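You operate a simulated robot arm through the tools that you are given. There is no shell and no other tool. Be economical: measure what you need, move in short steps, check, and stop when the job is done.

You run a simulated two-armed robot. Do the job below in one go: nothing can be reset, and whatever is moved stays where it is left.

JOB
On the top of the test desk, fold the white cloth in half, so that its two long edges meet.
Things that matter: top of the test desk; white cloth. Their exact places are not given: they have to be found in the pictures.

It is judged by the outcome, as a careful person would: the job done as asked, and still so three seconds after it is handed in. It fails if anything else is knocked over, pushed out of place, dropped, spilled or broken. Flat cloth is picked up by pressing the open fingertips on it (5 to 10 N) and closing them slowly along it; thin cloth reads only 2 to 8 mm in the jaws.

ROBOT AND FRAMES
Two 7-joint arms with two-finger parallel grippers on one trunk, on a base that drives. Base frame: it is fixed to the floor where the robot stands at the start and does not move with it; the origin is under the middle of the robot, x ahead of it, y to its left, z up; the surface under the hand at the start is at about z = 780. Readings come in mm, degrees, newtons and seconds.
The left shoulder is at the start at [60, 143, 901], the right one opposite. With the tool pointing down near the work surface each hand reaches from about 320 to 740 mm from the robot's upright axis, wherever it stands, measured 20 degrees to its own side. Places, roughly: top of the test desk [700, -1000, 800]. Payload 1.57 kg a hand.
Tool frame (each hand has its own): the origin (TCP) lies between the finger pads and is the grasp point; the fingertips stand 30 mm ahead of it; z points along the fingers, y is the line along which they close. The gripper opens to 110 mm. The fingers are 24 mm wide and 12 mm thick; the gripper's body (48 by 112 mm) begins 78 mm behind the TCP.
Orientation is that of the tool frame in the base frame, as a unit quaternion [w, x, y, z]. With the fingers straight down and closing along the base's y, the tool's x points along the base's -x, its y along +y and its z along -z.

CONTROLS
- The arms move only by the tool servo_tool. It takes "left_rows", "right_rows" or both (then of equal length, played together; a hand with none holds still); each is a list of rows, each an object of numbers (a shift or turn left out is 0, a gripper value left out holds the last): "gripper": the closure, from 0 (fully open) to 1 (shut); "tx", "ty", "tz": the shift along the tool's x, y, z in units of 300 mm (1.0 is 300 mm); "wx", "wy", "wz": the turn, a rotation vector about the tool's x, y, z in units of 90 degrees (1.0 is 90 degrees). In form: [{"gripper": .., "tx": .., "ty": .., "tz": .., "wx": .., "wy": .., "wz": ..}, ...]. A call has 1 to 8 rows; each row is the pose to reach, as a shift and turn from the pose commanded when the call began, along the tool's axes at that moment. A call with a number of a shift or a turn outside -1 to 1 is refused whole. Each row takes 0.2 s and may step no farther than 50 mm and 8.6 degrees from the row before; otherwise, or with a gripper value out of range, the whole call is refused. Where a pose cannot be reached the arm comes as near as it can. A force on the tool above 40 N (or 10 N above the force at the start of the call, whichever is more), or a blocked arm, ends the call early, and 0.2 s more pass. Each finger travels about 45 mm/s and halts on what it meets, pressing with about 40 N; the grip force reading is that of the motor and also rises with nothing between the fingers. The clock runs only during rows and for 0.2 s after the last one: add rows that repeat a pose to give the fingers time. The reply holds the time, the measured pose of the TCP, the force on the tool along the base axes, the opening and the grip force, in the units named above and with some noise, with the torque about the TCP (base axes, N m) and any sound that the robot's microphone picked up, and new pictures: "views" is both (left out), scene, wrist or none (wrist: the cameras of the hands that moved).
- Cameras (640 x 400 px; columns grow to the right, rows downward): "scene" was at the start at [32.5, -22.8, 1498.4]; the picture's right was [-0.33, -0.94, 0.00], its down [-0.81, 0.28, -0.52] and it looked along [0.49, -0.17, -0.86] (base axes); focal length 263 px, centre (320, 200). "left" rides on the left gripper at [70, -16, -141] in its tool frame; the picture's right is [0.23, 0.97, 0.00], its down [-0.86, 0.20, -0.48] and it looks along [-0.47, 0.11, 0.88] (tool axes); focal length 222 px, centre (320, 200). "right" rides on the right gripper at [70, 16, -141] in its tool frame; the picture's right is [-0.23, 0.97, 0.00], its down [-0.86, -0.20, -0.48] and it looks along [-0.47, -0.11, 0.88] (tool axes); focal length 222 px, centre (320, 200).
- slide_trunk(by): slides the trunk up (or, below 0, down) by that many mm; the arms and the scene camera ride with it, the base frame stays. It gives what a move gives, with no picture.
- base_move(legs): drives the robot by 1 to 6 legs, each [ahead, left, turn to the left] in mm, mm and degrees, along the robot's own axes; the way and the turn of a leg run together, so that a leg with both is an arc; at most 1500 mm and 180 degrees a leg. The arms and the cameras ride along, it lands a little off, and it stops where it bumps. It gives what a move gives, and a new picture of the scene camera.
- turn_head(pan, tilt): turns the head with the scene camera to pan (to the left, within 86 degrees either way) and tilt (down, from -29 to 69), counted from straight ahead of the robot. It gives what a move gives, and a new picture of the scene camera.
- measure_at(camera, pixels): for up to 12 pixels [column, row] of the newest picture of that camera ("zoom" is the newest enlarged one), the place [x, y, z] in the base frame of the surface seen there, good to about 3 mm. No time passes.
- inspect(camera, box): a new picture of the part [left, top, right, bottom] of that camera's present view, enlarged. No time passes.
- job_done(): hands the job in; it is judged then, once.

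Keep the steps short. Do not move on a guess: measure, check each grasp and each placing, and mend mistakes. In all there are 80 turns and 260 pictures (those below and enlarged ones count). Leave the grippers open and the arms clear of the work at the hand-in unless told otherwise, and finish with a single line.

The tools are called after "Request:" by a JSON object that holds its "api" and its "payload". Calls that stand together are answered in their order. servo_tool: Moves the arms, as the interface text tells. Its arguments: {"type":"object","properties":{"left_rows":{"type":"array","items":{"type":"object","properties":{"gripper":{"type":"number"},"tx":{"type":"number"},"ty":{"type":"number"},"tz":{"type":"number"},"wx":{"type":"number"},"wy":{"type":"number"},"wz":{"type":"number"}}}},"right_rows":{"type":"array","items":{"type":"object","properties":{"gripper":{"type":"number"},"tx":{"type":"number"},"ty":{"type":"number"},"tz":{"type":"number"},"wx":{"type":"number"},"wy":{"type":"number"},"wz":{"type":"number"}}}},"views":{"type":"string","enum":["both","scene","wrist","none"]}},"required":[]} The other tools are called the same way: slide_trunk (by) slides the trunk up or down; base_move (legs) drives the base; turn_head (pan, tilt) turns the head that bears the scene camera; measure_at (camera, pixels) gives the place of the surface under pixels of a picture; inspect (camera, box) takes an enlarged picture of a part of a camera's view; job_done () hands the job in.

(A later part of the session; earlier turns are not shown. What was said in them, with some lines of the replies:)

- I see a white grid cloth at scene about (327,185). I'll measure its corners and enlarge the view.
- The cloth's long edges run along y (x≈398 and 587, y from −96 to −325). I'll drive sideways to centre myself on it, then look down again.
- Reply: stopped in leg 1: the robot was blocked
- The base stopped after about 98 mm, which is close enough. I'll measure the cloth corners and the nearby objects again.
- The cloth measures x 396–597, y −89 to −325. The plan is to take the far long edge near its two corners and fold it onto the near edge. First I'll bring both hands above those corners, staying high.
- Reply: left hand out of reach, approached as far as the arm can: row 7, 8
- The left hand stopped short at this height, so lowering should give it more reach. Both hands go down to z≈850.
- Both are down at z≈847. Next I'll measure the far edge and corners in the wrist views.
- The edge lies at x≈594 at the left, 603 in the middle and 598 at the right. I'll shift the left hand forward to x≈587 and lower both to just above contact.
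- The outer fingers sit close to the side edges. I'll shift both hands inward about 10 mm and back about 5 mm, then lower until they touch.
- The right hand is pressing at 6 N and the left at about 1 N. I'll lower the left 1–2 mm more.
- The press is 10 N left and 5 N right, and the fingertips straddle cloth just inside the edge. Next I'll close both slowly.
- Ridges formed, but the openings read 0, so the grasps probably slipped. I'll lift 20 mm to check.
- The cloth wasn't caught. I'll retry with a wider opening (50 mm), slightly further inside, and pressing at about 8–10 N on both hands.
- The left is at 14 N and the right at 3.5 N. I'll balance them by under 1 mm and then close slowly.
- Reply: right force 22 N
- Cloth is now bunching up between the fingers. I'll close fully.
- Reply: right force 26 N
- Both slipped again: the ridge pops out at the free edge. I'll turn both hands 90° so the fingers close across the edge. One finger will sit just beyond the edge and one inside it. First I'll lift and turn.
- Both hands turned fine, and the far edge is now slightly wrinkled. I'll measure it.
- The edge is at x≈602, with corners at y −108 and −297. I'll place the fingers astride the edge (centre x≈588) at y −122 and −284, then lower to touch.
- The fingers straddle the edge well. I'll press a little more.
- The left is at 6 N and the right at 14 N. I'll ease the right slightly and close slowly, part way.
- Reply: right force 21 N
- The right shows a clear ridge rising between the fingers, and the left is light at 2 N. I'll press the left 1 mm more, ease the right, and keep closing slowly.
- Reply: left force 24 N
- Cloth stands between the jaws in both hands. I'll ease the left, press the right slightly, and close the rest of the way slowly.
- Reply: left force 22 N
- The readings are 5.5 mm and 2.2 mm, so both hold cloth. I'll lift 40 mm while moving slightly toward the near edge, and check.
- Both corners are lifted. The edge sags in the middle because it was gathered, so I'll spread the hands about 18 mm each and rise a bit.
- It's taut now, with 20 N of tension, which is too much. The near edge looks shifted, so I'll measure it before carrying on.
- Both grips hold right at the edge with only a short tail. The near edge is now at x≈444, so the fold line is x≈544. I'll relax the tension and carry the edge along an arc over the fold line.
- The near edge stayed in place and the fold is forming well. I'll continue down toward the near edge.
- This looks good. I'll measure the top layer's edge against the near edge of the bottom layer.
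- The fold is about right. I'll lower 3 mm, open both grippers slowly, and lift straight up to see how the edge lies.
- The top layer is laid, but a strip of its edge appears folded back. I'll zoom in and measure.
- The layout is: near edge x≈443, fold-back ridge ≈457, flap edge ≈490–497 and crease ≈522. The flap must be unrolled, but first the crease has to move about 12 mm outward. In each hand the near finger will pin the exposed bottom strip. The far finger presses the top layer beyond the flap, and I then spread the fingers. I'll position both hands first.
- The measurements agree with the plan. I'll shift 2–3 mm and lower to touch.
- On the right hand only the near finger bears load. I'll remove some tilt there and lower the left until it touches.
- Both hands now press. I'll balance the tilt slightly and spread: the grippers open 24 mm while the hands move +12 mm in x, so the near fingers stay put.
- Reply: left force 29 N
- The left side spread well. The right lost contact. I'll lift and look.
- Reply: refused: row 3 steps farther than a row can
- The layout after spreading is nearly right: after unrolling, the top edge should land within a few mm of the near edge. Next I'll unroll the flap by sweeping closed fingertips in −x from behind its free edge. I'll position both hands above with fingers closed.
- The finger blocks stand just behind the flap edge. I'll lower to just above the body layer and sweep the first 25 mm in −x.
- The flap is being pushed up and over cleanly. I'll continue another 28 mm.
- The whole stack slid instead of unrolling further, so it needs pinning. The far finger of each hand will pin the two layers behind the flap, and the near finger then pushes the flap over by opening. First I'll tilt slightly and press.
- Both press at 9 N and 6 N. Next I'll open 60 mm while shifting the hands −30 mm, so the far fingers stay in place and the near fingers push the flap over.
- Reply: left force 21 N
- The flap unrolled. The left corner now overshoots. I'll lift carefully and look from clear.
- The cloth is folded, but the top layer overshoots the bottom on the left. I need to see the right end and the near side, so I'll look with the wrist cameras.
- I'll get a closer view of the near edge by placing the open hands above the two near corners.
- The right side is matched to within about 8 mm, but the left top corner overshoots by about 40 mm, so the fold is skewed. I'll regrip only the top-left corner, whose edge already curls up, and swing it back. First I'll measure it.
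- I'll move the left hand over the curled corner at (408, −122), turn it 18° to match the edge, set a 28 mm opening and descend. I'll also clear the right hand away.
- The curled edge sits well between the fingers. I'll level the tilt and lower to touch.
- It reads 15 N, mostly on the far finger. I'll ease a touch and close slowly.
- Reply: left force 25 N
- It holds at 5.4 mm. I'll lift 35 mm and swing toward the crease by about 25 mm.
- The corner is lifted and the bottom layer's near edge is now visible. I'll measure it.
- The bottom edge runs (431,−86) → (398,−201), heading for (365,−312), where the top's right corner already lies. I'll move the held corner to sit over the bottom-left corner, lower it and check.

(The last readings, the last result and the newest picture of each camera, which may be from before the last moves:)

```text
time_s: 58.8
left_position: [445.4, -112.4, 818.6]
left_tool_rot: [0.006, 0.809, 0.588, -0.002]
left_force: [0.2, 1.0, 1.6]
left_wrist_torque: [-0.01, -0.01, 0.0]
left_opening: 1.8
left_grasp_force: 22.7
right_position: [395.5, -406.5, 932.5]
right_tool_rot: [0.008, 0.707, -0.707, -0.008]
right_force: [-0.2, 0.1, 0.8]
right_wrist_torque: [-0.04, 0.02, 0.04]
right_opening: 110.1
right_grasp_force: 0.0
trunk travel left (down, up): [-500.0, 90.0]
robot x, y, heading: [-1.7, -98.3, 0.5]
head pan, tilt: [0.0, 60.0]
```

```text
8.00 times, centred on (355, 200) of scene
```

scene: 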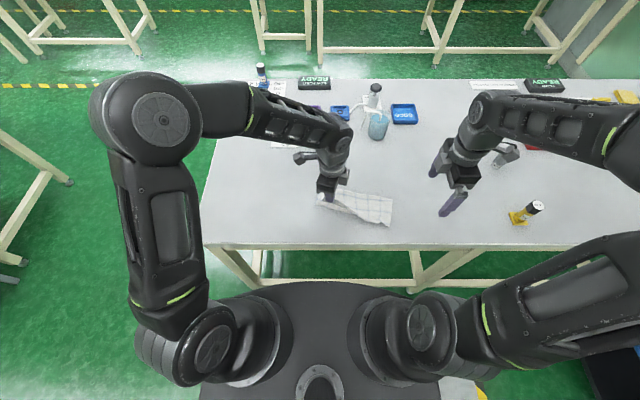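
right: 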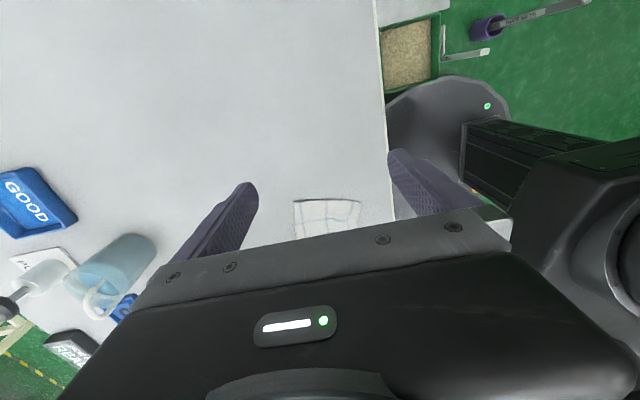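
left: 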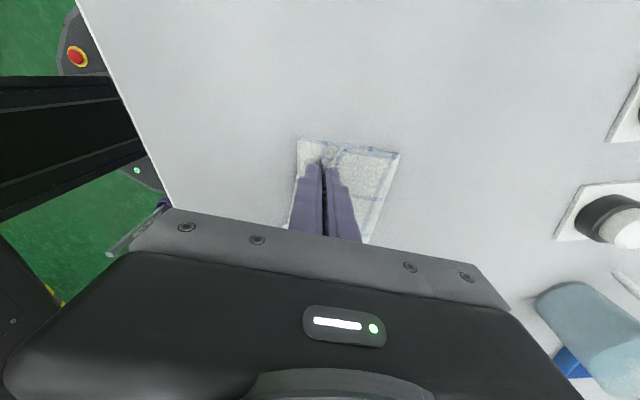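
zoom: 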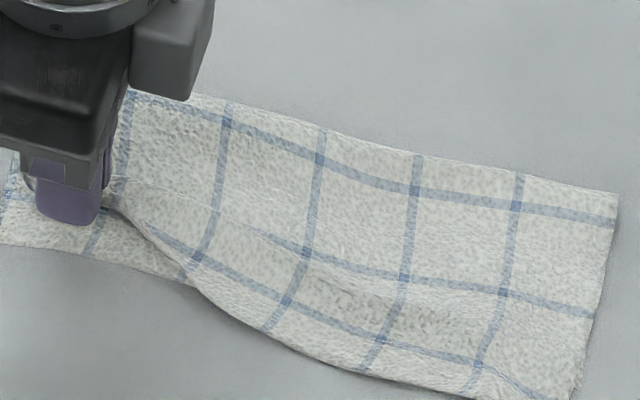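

The side edges now line up and the crease sits on the middle grid line. I'll lower 2 mm, release slowly and lift.

Request:
{"api": "servo_tool", "payload": {"left_rows": [{"tz": 0.007}, {"tz": 0.007, "gripper": 0.96}, {"tz": 0.007, "gripper": 0.92}, {"tz": 0.007, "gripper": 0.87}, {"tz": -0.02}, {"tz": -0.1}, {"tz": -0.2}, {"tz": -0.3, "tx": 0.05}], "views": "wrist"}}

Request:
{"api": "inspect", "payload": {"camera": "left", "box": [240, 110, 400, 230]}}

Request:
{"api": "inspect", "payload": {"camera": "scene", "box": [310, 175, 400, 220]}}

```text
time_s: 60.6
left_position: [448.7, -95.0, 908.5]
left_tool_rot: [0.006, 0.809, 0.587, -0.002]
left_force: [-0.4, 0.2, 0.0]
left_wrist_torque: [-0.01, -0.01, 0.0]
left_opening: 14.5
left_grasp_force: 0.0
right_position: [395.4, -405.3, 933.2]
right_tool_rot: [0.008, 0.707, -0.707, -0.008]
right_force: [0.6, -0.3, -0.1]
right_wrist_torque: [-0.02, 0.0, 0.03]
right_opening: 109.8
right_grasp_force: 0.1
trunk travel left (down, up): [-500.0, 90.0]
robot x, y, heading: [-2.0, -100.4, 0.3]
head pan, tilt: [0.0, 60.0]
```

left: 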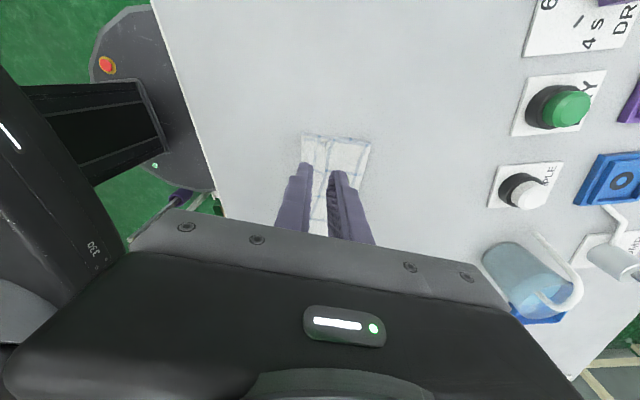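

```text
3.33 times, centred on (320, 170) of left
```

zoom: 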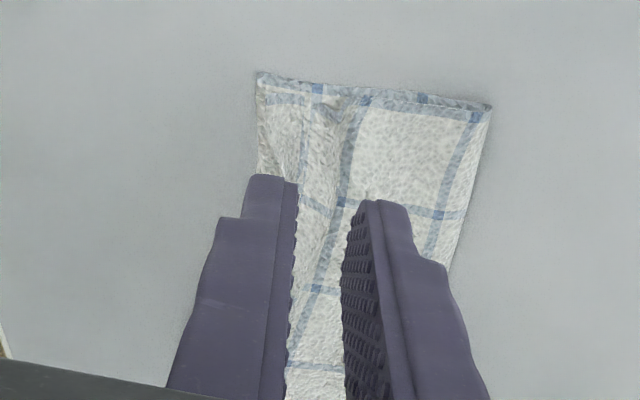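

```text
7.11 times, centred on (355, 198) of scene
```

zoom: 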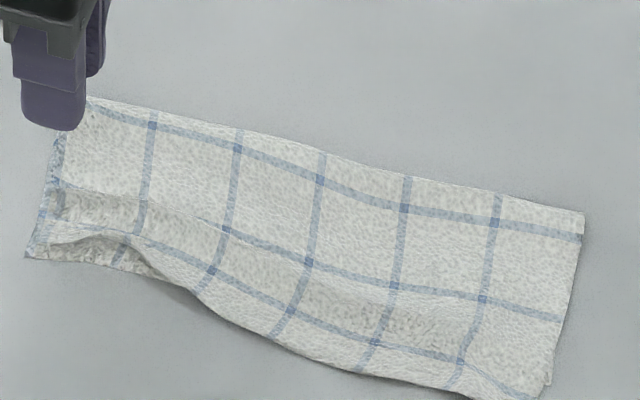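

The corner unrolled itself and looks nearly aligned. I'll move the left hand clear and examine both ends.

Request:
{"api": "servo_tool", "payload": {"left_rows": [{"tx": 0.12, "tz": -0.05, "gripper": 0.0}, {"tx": 0.2, "tz": -0.1}, {"tx": 0.2, "tz": -0.1}, {"tx": 0.2, "tz": -0.1}], "right_rows": [{"tx": 0.0}, {"tx": 0.0}, {"tx": 0.0}, {"tx": 0.0}], "views": "wrist"}}

Request:
{"api": "inspect", "payload": {"camera": "scene", "box": [310, 175, 400, 220]}}

Request:
{"api": "inspect", "payload": {"camera": "left", "box": [250, 150, 390, 240]}}

Request:
{"api": "measure_at", "payload": {"camera": "zoom", "pixels": [[320, 200]]}}

```text
time_s: 61.6
left_position: [470.4, -38.4, 936.8]
left_tool_rot: [0.006, 0.809, 0.588, -0.001]
left_force: [-0.2, -0.7, -0.3]
left_wrist_torque: [0.0, 0.01, 0.01]
left_opening: 102.2
left_grasp_force: 0.1
right_position: [395.5, -405.9, 932.9]
right_tool_rot: [0.008, 0.708, -0.706, -0.008]
right_force: [-1.2, 0.3, 0.3]
right_wrist_torque: [-0.02, 0.02, -0.01]
right_opening: 109.9
right_grasp_force: 0.0
trunk travel left (down, up): [-500.0, 90.0]
robot x, y, heading: [-2.2, -100.4, 0.1]
head pan, tilt: [0.0, 60.0]
```

right: 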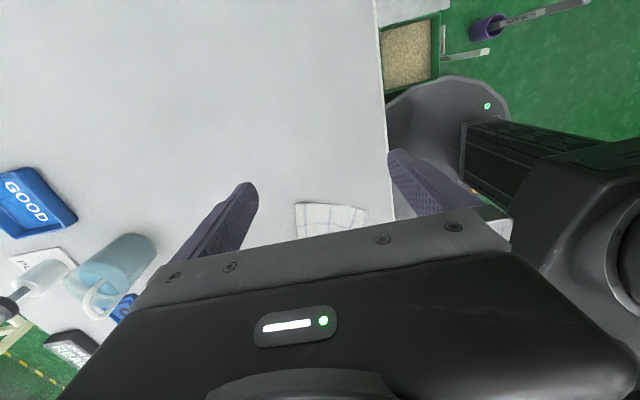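
left: 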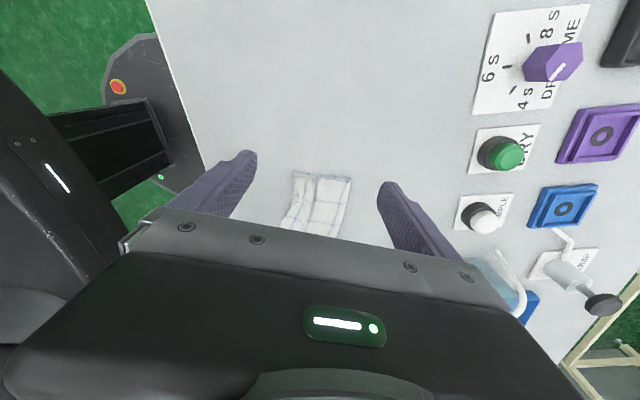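

```text
7.11 times, centred on (355, 198) of scene
```

zoom: 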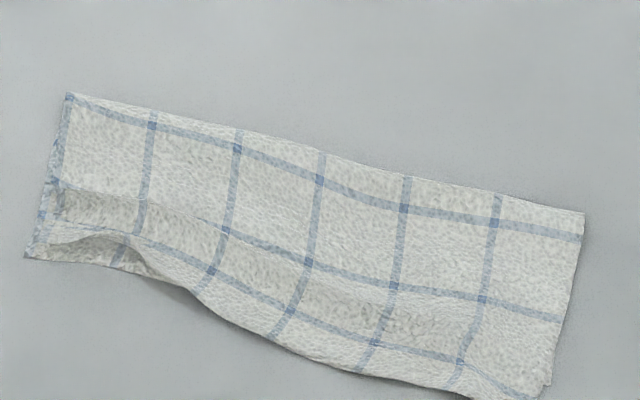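

```text
4.44 times, centred on (320, 195) of left
```

zoom: 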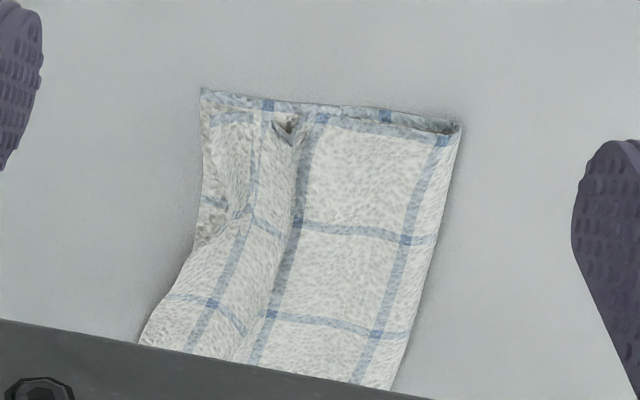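

```text
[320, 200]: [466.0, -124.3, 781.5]
```

The left corner now meets corner to corner. A soft ridge remains and the edge is slightly recessed next to it. I'll check the right end and measure along the edges.

Request:
{"api": "inspect", "payload": {"camera": "scene", "box": [365, 200, 397, 224]}}

Request:
{"api": "inspect", "payload": {"camera": "scene", "box": [311, 195, 351, 219]}}

Request:
{"api": "measure_at", "payload": {"camera": "scene", "pixels": [[314, 206], [331, 209], [329, 205], [338, 212], [350, 217], [360, 221], [372, 224], [380, 226], [387, 225], [392, 201], [320, 184], [355, 194]]}}

```text
16.00 times, centred on (381, 212) of scene
```

zoom: 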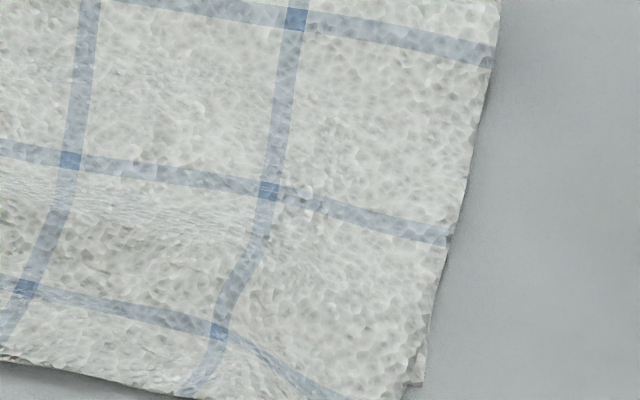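

```text
16.00 times, centred on (331, 207) of scene
```

zoom: 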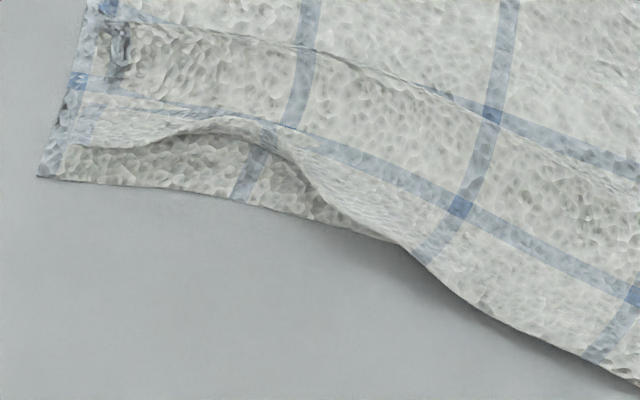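

```text
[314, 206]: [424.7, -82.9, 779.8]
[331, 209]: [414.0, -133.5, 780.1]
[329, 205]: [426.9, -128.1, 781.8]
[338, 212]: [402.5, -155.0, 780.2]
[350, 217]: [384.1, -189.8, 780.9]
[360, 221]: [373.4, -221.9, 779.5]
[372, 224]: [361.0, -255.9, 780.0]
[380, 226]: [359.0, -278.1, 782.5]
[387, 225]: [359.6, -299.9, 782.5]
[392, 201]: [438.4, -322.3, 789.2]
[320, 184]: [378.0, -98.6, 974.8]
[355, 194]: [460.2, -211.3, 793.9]
```

The right end overshoots by about 8 mm and the middle by about 12 mm. Next to the left corner the edge is recessed by about 14 mm, with slack in a ridge. I'll fine-tune. On the left, the near finger drags the top edge outward while the far finger pins. In the middle, the right hand draws the overhang in. I'll position both hands above first.

Request:
{"api": "servo_tool", "payload": {"left_rows": [{"gripper": 0.727, "tx": -0.12, "ty": 0.02}, {"tx": -0.24, "ty": 0.04}, {"tx": -0.328, "ty": 0.053}, {"tx": -0.328, "ty": 0.053, "tz": 0.1}, {"tx": -0.328, "ty": 0.053, "tz": 0.2}, {"tx": -0.328, "ty": 0.053, "tz": 0.3}, {"tx": -0.328, "ty": 0.053, "tz": 0.35}, {"tx": -0.328, "ty": 0.053, "tz": 0.35}], "right_rows": [{"gripper": 0.545, "tx": -0.13, "wz": 0.05, "wx": 0.01}, {"tx": -0.26, "wz": 0.1, "wx": 0.01}, {"tx": -0.39, "ty": -0.01, "wz": 0.15, "wx": 0.01}, {"tx": -0.5, "ty": -0.018, "wz": 0.2, "wx": 0.01}, {"tx": -0.513, "ty": -0.018, "wz": 0.2, "wx": 0.01, "tz": 0.12}, {"tx": -0.513, "ty": -0.018, "wz": 0.2, "wx": 0.01, "tz": 0.25}, {"tx": -0.513, "ty": -0.018, "wz": 0.2, "wx": 0.01, "tz": 0.34}, {"tx": -0.513, "ty": -0.018, "wz": 0.2, "wx": 0.01, "tz": 0.34}], "views": "wrist"}}

Request:
{"api": "inspect", "payload": {"camera": "left", "box": [240, 110, 400, 230]}}

Request:
{"api": "inspect", "payload": {"camera": "right", "box": [240, 110, 400, 230]}}

```text
time_s: 63.4
left_position: [452.5, -137.3, 833.3]
left_tool_rot: [0.006, 0.809, 0.588, -0.001]
left_force: [-0.3, 0.6, -0.4]
left_wrist_torque: [0.01, -0.03, -0.01]
left_opening: 29.8
left_grasp_force: 0.1
right_position: [397.1, -253.1, 830.1]
right_tool_rot: [-0.004, -0.587, 0.81, 0.0]
right_force: [0.3, 0.3, 0.0]
right_wrist_torque: [0.01, -0.04, 0.02]
right_opening: 50.2
right_grasp_force: 0.0
trunk travel left (down, up): [-500.0, 90.0]
robot x, y, heading: [-2.3, -101.5, 0.1]
head pan, tilt: [0.0, 60.0]
```

right: 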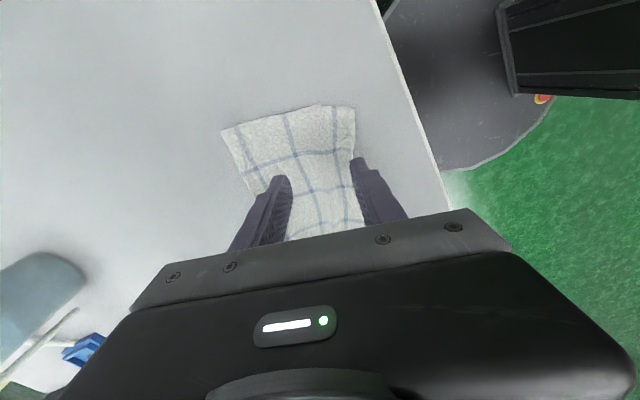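
left: 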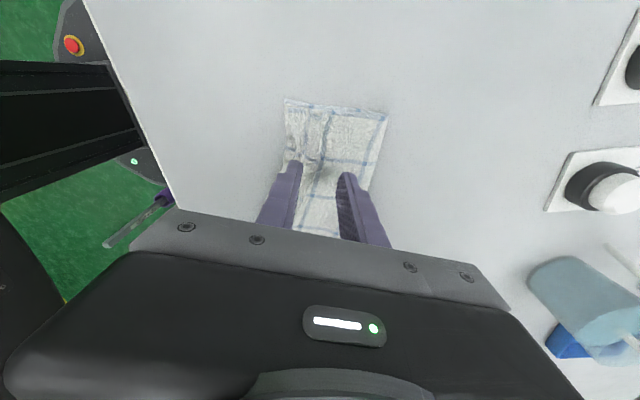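

```text
3.33 times, centred on (320, 170) of left
```

zoom: 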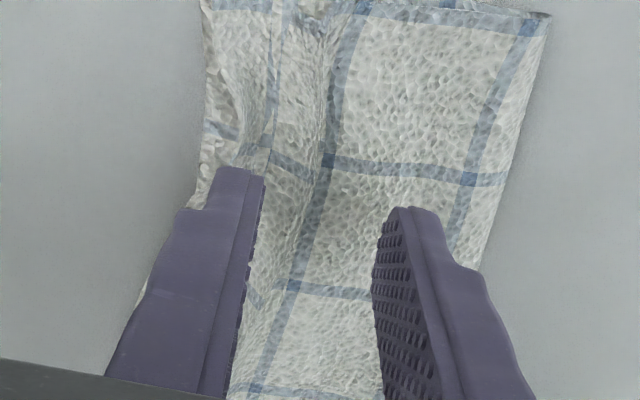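

```text
3.33 times, centred on (320, 170) of right
```

zoom: 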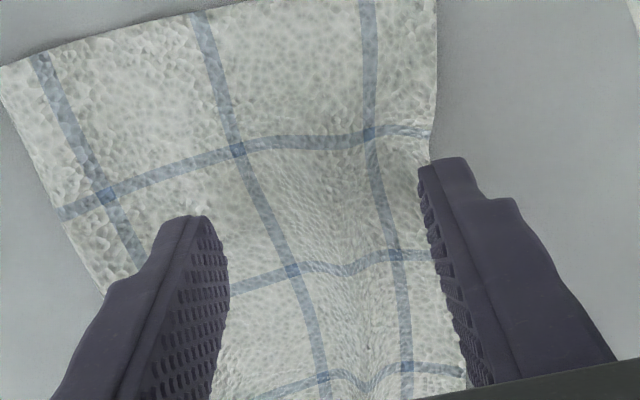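

The positions look right. I'll shift the left hand 9 mm toward the corner and lower both to touch.

Request:
{"api": "servo_tool", "payload": {"left_rows": [{"tx": 0.03}, {"tx": 0.03, "tz": 0.04}, {"tx": 0.03, "tz": 0.065}, {"tx": 0.03, "tz": 0.07}, {"tx": 0.03, "tz": 0.07}], "right_rows": [{"tz": 0.01}, {"tz": 0.04}, {"tz": 0.057}, {"tz": 0.062}, {"tz": 0.062}], "views": "none"}}

```text
time_s: 64.6
left_position: [456.0, -131.5, 811.7]
left_tool_rot: [0.006, 0.809, 0.588, -0.001]
left_force: [0.7, 0.6, 1.2]
left_wrist_torque: [0.01, 0.04, 0.01]
left_opening: 30.1
left_grasp_force: 0.0
right_position: [398.6, -253.2, 810.8]
right_tool_rot: [-0.003, -0.588, 0.809, 0.0]
right_force: [0.2, -0.2, 1.5]
right_wrist_torque: [-0.02, -0.02, -0.02]
right_opening: 49.8
right_grasp_force: 0.1
trunk travel left (down, up): [-500.0, 90.0]
robot x, y, heading: [-2.8, -97.2, 0.2]
head pan, tilt: [0.0, 60.0]
```

Request:
{"api": "servo_tool", "payload": {"left_rows": [{"tz": 0.003}, {"tz": 0.005}, {"tz": 0.005}], "right_rows": [{"tz": 0.003}, {"tz": 0.005}, {"tz": 0.005}], "views": "none"}}

```text
time_s: 65.4
left_position: [455.6, -130.8, 811.9]
left_tool_rot: [0.007, 0.809, 0.588, 0.0]
left_force: [1.1, 2.3, 17.5]
left_wrist_torque: [0.28, 0.36, -0.07]
left_opening: 30.5
left_grasp_force: 0.3
right_position: [397.7, -252.9, 812.1]
right_tool_rot: [-0.003, -0.588, 0.809, 0.0]
right_force: [-0.9, -2.4, 8.1]
right_wrist_torque: [-0.14, -0.24, -0.04]
right_opening: 49.6
right_grasp_force: 0.1
trunk travel left (down, up): [-500.0, 90.0]
robot x, y, heading: [-0.3, -101.2, 0.0]
head pan, tilt: [0.0, 60.0]
```

I'll balance the tilt (left pins with the far finger, right loads the near finger), then slowly do the two small drags.

Request:
{"api": "servo_tool", "payload": {"left_rows": [{"wx": 0.008, "tz": -0.001}, {"wx": 0.008, "tz": -0.001}, {"wx": 0.008, "tz": -0.001, "gripper": 0.7, "ty": -0.005}, {"wx": 0.008, "tz": -0.001, "gripper": 0.67, "ty": -0.0105}, {"wx": 0.008, "tz": -0.001, "gripper": 0.64, "ty": -0.016}, {"wx": 0.008, "tz": -0.001, "gripper": 0.61, "ty": -0.0215}, {"wx": 0.008, "tz": -0.001, "gripper": 0.58, "ty": -0.027}, {"wx": 0.008, "tz": -0.001, "gripper": 0.58, "ty": -0.027}], "right_rows": [{"wx": 0.015, "tz": 0.001}, {"wx": 0.015, "tz": 0.001}, {"wx": 0.015, "tz": 0.001, "gripper": 0.57, "ty": -0.0045}, {"wx": 0.015, "tz": 0.001, "gripper": 0.59, "ty": -0.008}, {"wx": 0.015, "tz": 0.001, "gripper": 0.61, "ty": -0.012}, {"wx": 0.015, "tz": 0.001, "gripper": 0.635, "ty": -0.0165}, {"wx": 0.015, "tz": 0.001, "gripper": 0.655, "ty": -0.02}, {"wx": 0.015, "tz": 0.001, "gripper": 0.655, "ty": -0.02}], "views": "wrist"}}

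Request:
{"api": "inspect", "payload": {"camera": "scene", "box": [310, 180, 400, 230]}}

Request:
{"api": "inspect", "payload": {"camera": "left", "box": [240, 90, 400, 210]}}

Request:
{"api": "inspect", "payload": {"camera": "right", "box": [240, 90, 400, 210]}}

```text
time_s: 66.9
left_position: [448.2, -129.1, 809.8]
left_tool_rot: [0.002, 0.809, 0.588, -0.004]
left_force: [1.1, -0.1, 7.4]
left_wrist_torque: [0.06, 0.08, -0.03]
left_opening: 45.0
left_grasp_force: 0.0
right_position: [401.3, -252.4, 810.8]
right_tool_rot: [0.005, -0.587, 0.809, -0.009]
right_force: [-3.5, 1.8, 16.8]
right_wrist_torque: [0.16, 0.32, 0.02]
right_opening: 21.4
right_grasp_force: 1.9
trunk travel left (down, up): [-500.0, 90.0]
robot x, y, heading: [-5.5, -101.0, 0.1]
head pan, tilt: [0.0, 60.0]
stopped in row 7 (right hand): the force on the tool passed its limit at 43 N (the readings are from after the stop); the commanded pose is now the measured one
```

right: 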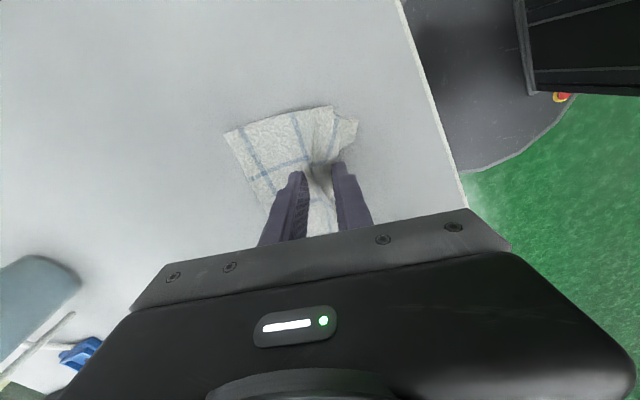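
left: 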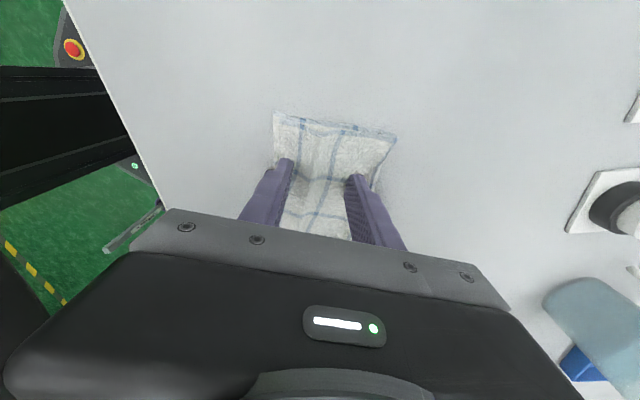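

```text
7.11 times, centred on (355, 205) of scene
```

zoom: 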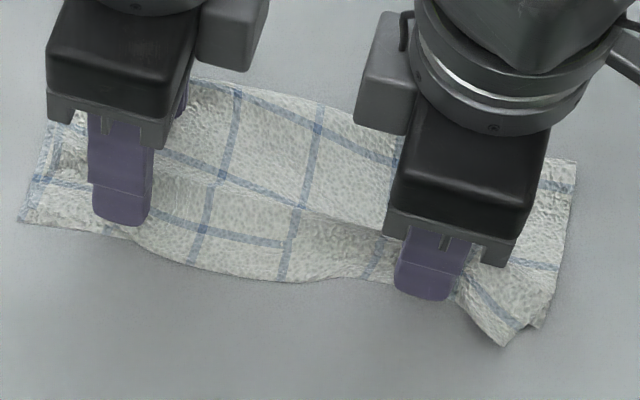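

```text
3.33 times, centred on (320, 150) of left
```

zoom: 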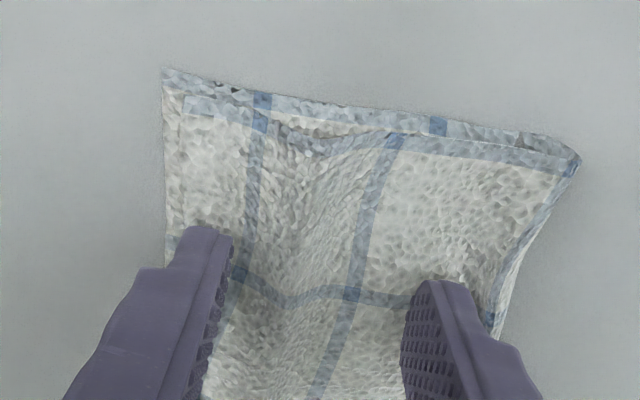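

```text
3.33 times, centred on (320, 150) of right
```

zoom: 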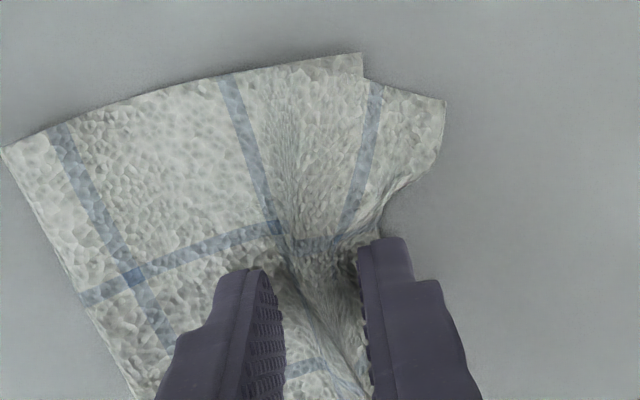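

The left side is now good. On the right the drag bunched up a bump. With the near finger nearly still, I'll open the far finger toward the crease to smooth it out.

Request:
{"api": "servo_tool", "payload": {"right_rows": [{"tz": -0.002, "gripper": 0.77, "ty": -0.003}, {"tz": -0.002, "gripper": 0.72, "ty": -0.01}, {"tz": -0.002, "gripper": 0.67, "ty": -0.018}, {"tz": -0.002, "gripper": 0.62, "ty": -0.026}, {"tz": -0.002, "gripper": 0.57, "ty": -0.034}, {"tz": -0.002, "gripper": 0.52, "ty": -0.042}, {"tz": -0.002, "gripper": 0.47, "ty": -0.048}, {"tz": -0.002, "gripper": 0.47, "ty": -0.048}], "views": "wrist"}}

Request:
{"api": "inspect", "payload": {"camera": "right", "box": [240, 90, 400, 210]}}

Request:
{"api": "inspect", "payload": {"camera": "scene", "box": [310, 180, 400, 230]}}

```text
time_s: 68.7
left_position: [449.0, -129.3, 812.6]
left_tool_rot: [0.001, 0.809, 0.587, -0.004]
left_force: [2.3, 0.2, 17.0]
left_wrist_torque: [0.19, 0.19, 0.02]
left_opening: 44.4
left_grasp_force: 0.0
right_position: [416.5, -258.0, 812.1]
right_tool_rot: [0.003, -0.588, 0.809, -0.009]
right_force: [-0.8, 0.2, 12.8]
right_wrist_torque: [0.23, 0.39, -0.05]
right_opening: 58.0
right_grasp_force: 0.1
trunk travel left (down, up): [-500.0, 90.0]
robot x, y, heading: [-4.9, -99.9, 0.2]
head pan, tilt: [0.0, 60.0]
```

right: 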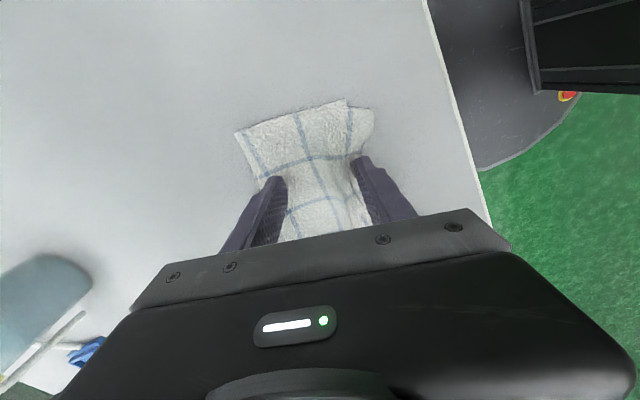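

```text
3.33 times, centred on (320, 150) of right
```

zoom: 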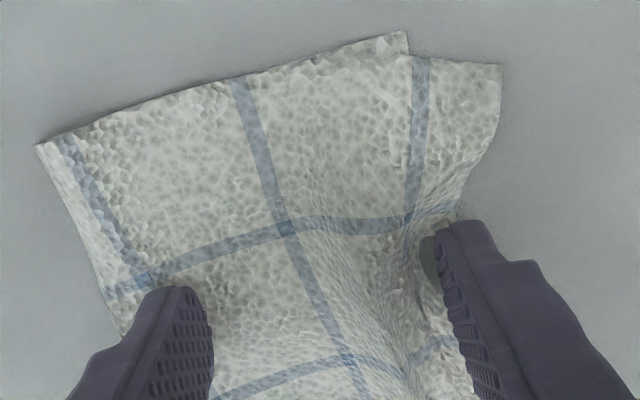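

```text
7.11 times, centred on (355, 205) of scene
```

zoom: 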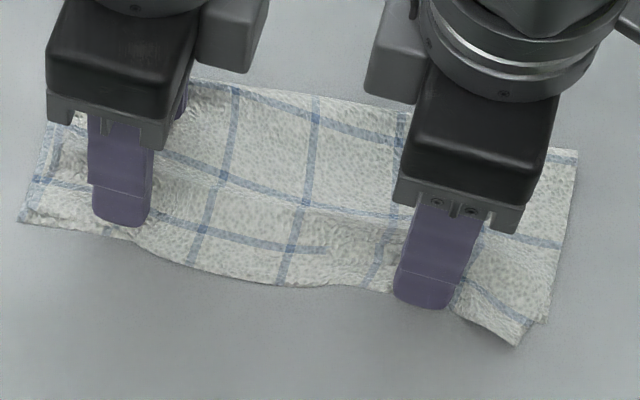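

The bump is smoothed. I'll lift both hands straight up and clear, then measure.

Request:
{"api": "servo_tool", "payload": {"left_rows": [{"tz": -0.05}, {"tz": -0.15}, {"tz": -0.25}, {"tx": 0.12, "tz": -0.33}, {"tx": 0.24, "tz": -0.4}, {"tx": 0.36, "tz": -0.42}], "right_rows": [{"tz": -0.05}, {"tz": -0.15}, {"tz": -0.25}, {"tx": 0.12, "tz": -0.33}, {"tx": 0.24, "tz": -0.4}, {"tx": 0.38, "tz": -0.42}], "views": "none"}}

Request:
{"api": "inspect", "payload": {"camera": "scene", "box": [310, 180, 400, 230]}}

Request:
{"api": "inspect", "payload": {"camera": "scene", "box": [311, 197, 351, 221]}}

Request:
{"api": "inspect", "payload": {"camera": "scene", "box": [351, 204, 391, 228]}}

```text
time_s: 70.1
left_position: [483.1, -23.3, 936.9]
left_tool_rot: [0.001, 0.809, 0.588, -0.004]
left_force: [-1.0, 0.2, -0.3]
left_wrist_torque: [0.0, -0.04, 0.0]
left_opening: 46.2
left_grasp_force: 0.0
right_position: [377.8, -365.1, 937.5]
right_tool_rot: [0.004, -0.588, 0.809, -0.009]
right_force: [-0.2, -0.1, -0.4]
right_wrist_torque: [-0.02, -0.04, 0.0]
right_opening: 58.2
right_grasp_force: 0.0
trunk travel left (down, up): [-500.0, 90.0]
robot x, y, heading: [-0.0, -102.3, 0.3]
head pan, tilt: [0.0, 60.0]
```

```text
7.11 times, centred on (355, 205) of scene
```

zoom: 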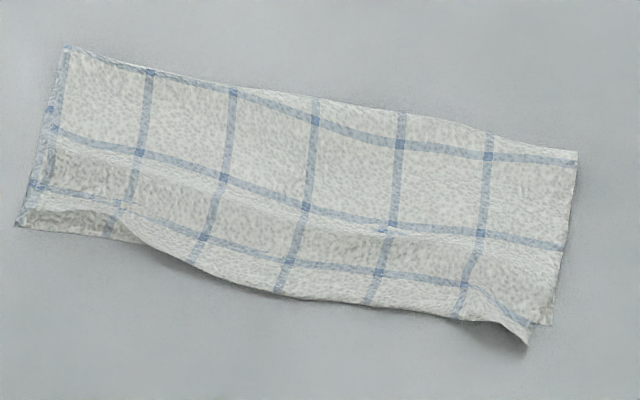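

```text
16.00 times, centred on (331, 209) of scene
```

zoom: 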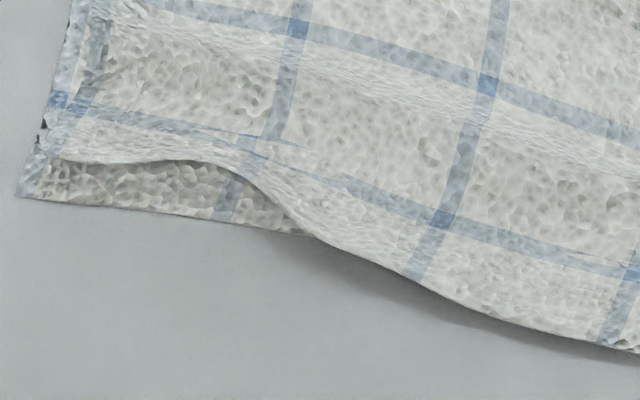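

```text
16.00 times, centred on (371, 216) of scene
```

zoom: 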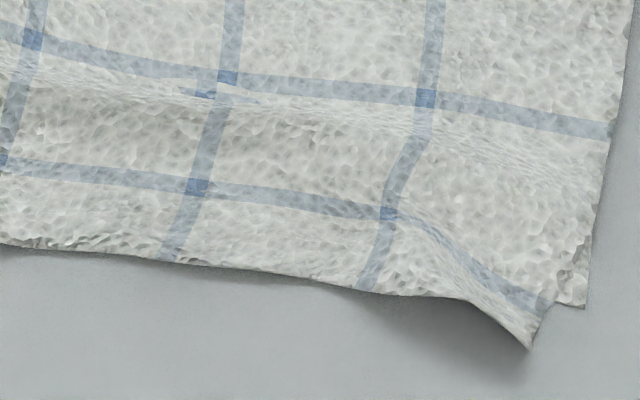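

The layers spring back a little. The gaps are now about 8–12 mm, with a 13 mm recess next to the left corner. I'll do one more, stronger version of the left drag, with the far finger pinning and the near finger pulling the top edge outward about 26 mm.

Request:
{"api": "servo_tool", "payload": {"left_rows": [{"gripper": 0.727, "tx": -0.13}, {"tx": -0.26}, {"tx": -0.361, "ty": 0.009, "tz": 0.05}, {"tx": -0.361, "ty": 0.009, "tz": 0.19}, {"tx": -0.361, "ty": 0.009, "tz": 0.32}, {"tx": -0.361, "ty": 0.009, "tz": 0.4}, {"tx": -0.361, "ty": 0.009, "tz": 0.418}, {"tx": -0.361, "ty": 0.009, "tz": 0.42}], "views": "wrist"}}

Request:
{"api": "inspect", "payload": {"camera": "left", "box": [240, 90, 400, 210]}}

```text
time_s: 71.9
left_position: [451.3, -128.4, 811.6]
left_tool_rot: [0.002, 0.809, 0.587, -0.005]
left_force: [-2.2, 1.5, 13.5]
left_wrist_torque: [0.16, 0.17, 0.01]
left_opening: 30.0
left_grasp_force: 0.1
right_position: [377.9, -364.7, 937.7]
right_tool_rot: [0.003, -0.588, 0.809, -0.009]
right_force: [-0.3, 0.3, 0.1]
right_wrist_torque: [0.0, 0.0, -0.03]
right_opening: 58.2
right_grasp_force: 0.0
trunk travel left (down, up): [-500.0, 90.0]
robot x, y, heading: [-1.1, -104.4, 0.2]
head pan, tilt: [0.0, 60.0]
```

left: 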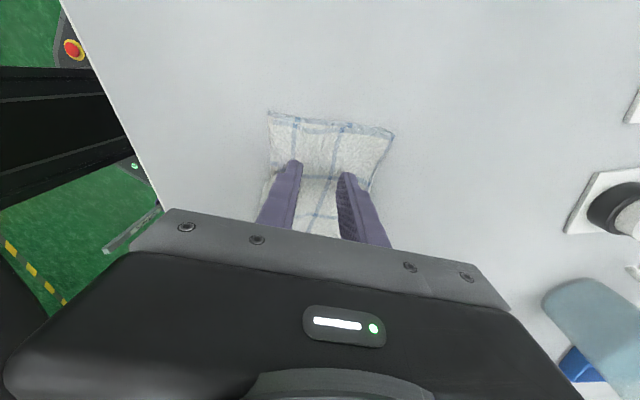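

```text
3.33 times, centred on (320, 150) of left
```

zoom: 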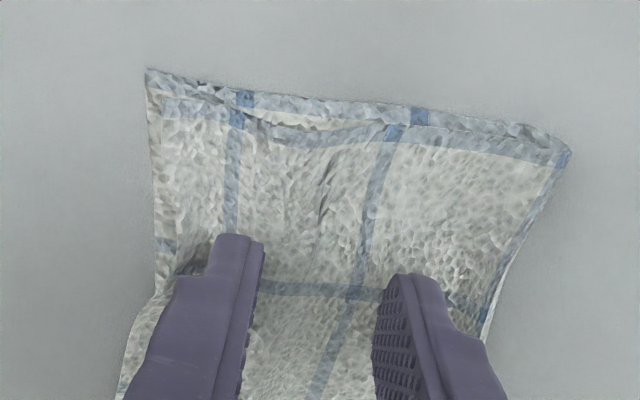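

It's in contact at 13 N, well placed. Next I'll drag outward.

Request:
{"api": "servo_tool", "payload": {"left_rows": [{"gripper": 0.7, "ty": -0.005}, {"gripper": 0.665, "ty": -0.011}, {"gripper": 0.63, "ty": -0.0175}, {"gripper": 0.595, "ty": -0.024}, {"gripper": 0.56, "ty": -0.03}, {"gripper": 0.53, "ty": -0.036}, {"gripper": 0.5, "ty": -0.041}, {"gripper": 0.5, "ty": -0.041}], "views": "none"}}

Request:
{"api": "servo_tool", "payload": {"left_rows": [{"tz": -0.05}, {"tz": -0.15}, {"tz": -0.25}, {"tx": 0.12, "tz": -0.33}, {"tx": 0.24, "tz": -0.4}, {"tx": 0.36, "tz": -0.42}], "views": "none"}}

Request:
{"api": "inspect", "payload": {"camera": "scene", "box": [310, 180, 400, 230]}}

Request:
{"api": "inspect", "payload": {"camera": "scene", "box": [311, 197, 351, 221]}}

```text
time_s: 73.7
left_position: [440.6, -126.3, 810.8]
left_tool_rot: [0.001, 0.809, 0.587, -0.004]
left_force: [6.6, -0.4, 23.9]
left_wrist_torque: [0.19, 0.02, -0.03]
left_opening: 41.8
left_grasp_force: 0.0
right_position: [378.0, -365.0, 938.0]
right_tool_rot: [0.004, -0.587, 0.809, -0.009]
right_force: [0.2, 0.1, -0.2]
right_wrist_torque: [-0.02, 0.03, 0.01]
right_opening: 58.4
right_grasp_force: 0.1
trunk travel left (down, up): [-500.0, 90.0]
robot x, y, heading: [-2.4, -101.0, 0.3]
head pan, tilt: [0.0, 60.0]
```

```text
time_s: 75.1
left_position: [476.2, -21.4, 935.5]
left_tool_rot: [0.0, 0.809, 0.588, -0.005]
left_force: [0.0, 1.1, 0.1]
left_wrist_torque: [-0.01, 0.0, -0.01]
left_opening: 55.0
left_grasp_force: 0.1
right_position: [378.8, -364.8, 937.0]
right_tool_rot: [0.004, -0.587, 0.809, -0.009]
right_force: [-0.7, 0.2, 0.3]
right_wrist_torque: [0.01, 0.03, -0.05]
right_opening: 58.1
right_grasp_force: 0.1
trunk travel left (down, up): [-500.0, 90.0]
robot x, y, heading: [-6.4, -99.3, 0.4]
head pan, tilt: [0.0, 60.0]
```

```text
7.11 times, centred on (355, 205) of scene
```

zoom: 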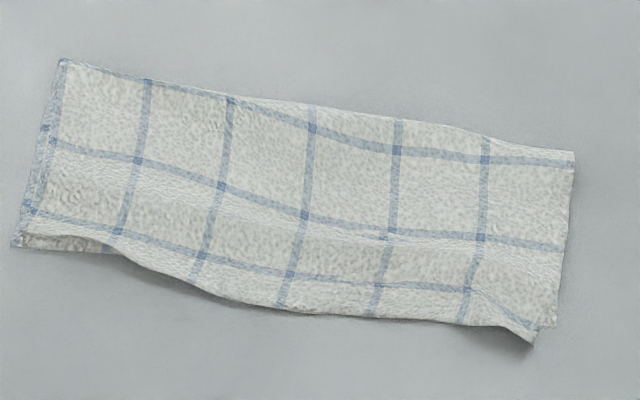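

```text
16.00 times, centred on (331, 209) of scene
```

zoom: 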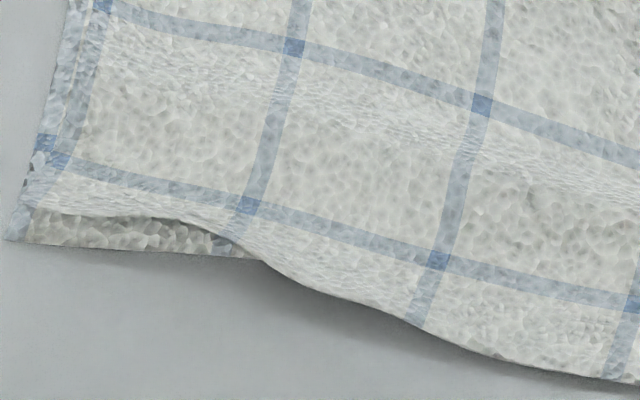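

The edges now meet within about 7–10 mm along the whole length. I'll open both grippers, raise the arms clear, and take a last look to confirm nothing else moved.

Request:
{"api": "servo_tool", "payload": {"left_rows": [{"gripper": 0.0, "tz": -0.1, "tx": 0.05}, {"tz": -0.2, "tx": 0.1}, {"tz": -0.2, "tx": 0.15}, {"tz": -0.2, "tx": 0.15}, {"tz": -0.2, "tx": 0.15}], "right_rows": [{"gripper": 0.0, "tz": -0.1, "tx": 0.08}, {"tz": -0.2, "tx": 0.2}, {"tz": -0.2, "tx": 0.3}, {"tz": -0.2, "tx": 0.3}, {"tz": -0.2, "tx": 0.3}], "views": "scene"}}

Request:
{"api": "inspect", "payload": {"camera": "scene", "box": [240, 70, 440, 230]}}

```text
time_s: 76.3
left_position: [489.9, 20.9, 996.4]
left_tool_rot: [0.001, 0.809, 0.588, -0.006]
left_force: [-0.5, 0.4, -0.6]
left_wrist_torque: [-0.01, 0.0, 0.0]
left_opening: 110.1
left_grasp_force: 0.0
right_position: [348.3, -449.3, 1000.5]
right_tool_rot: [0.004, -0.587, 0.81, -0.01]
right_force: [1.2, -0.6, -0.2]
right_wrist_torque: [0.07, -0.02, 0.03]
right_opening: 110.1
right_grasp_force: 0.0
trunk travel left (down, up): [-500.0, 90.0]
robot x, y, heading: [0.5, -98.1, 0.2]
head pan, tilt: [0.0, 60.0]
```

scene: 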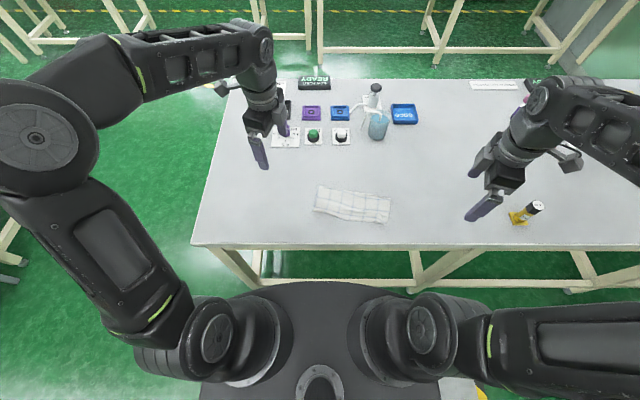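

```text
2.50 times, centred on (340, 150) of scene
```

zoom: 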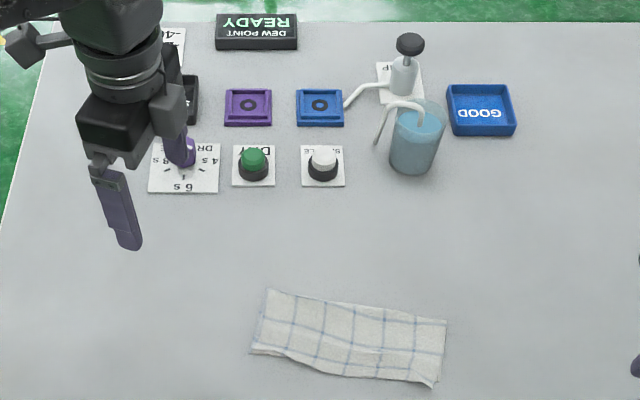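

The cloth lies folded in half, nothing else has been disturbed, the grippers are open and the arms are clear. I'm handing in.

Request:
{"api": "job_done", "payload": {}}

```text
The job is handed in.
```

The white cloth is folded in half on the test desk, with its two long edges meeting to within about 10 mm, a few soft wrinkles left, and nothing else I could see disturbed.
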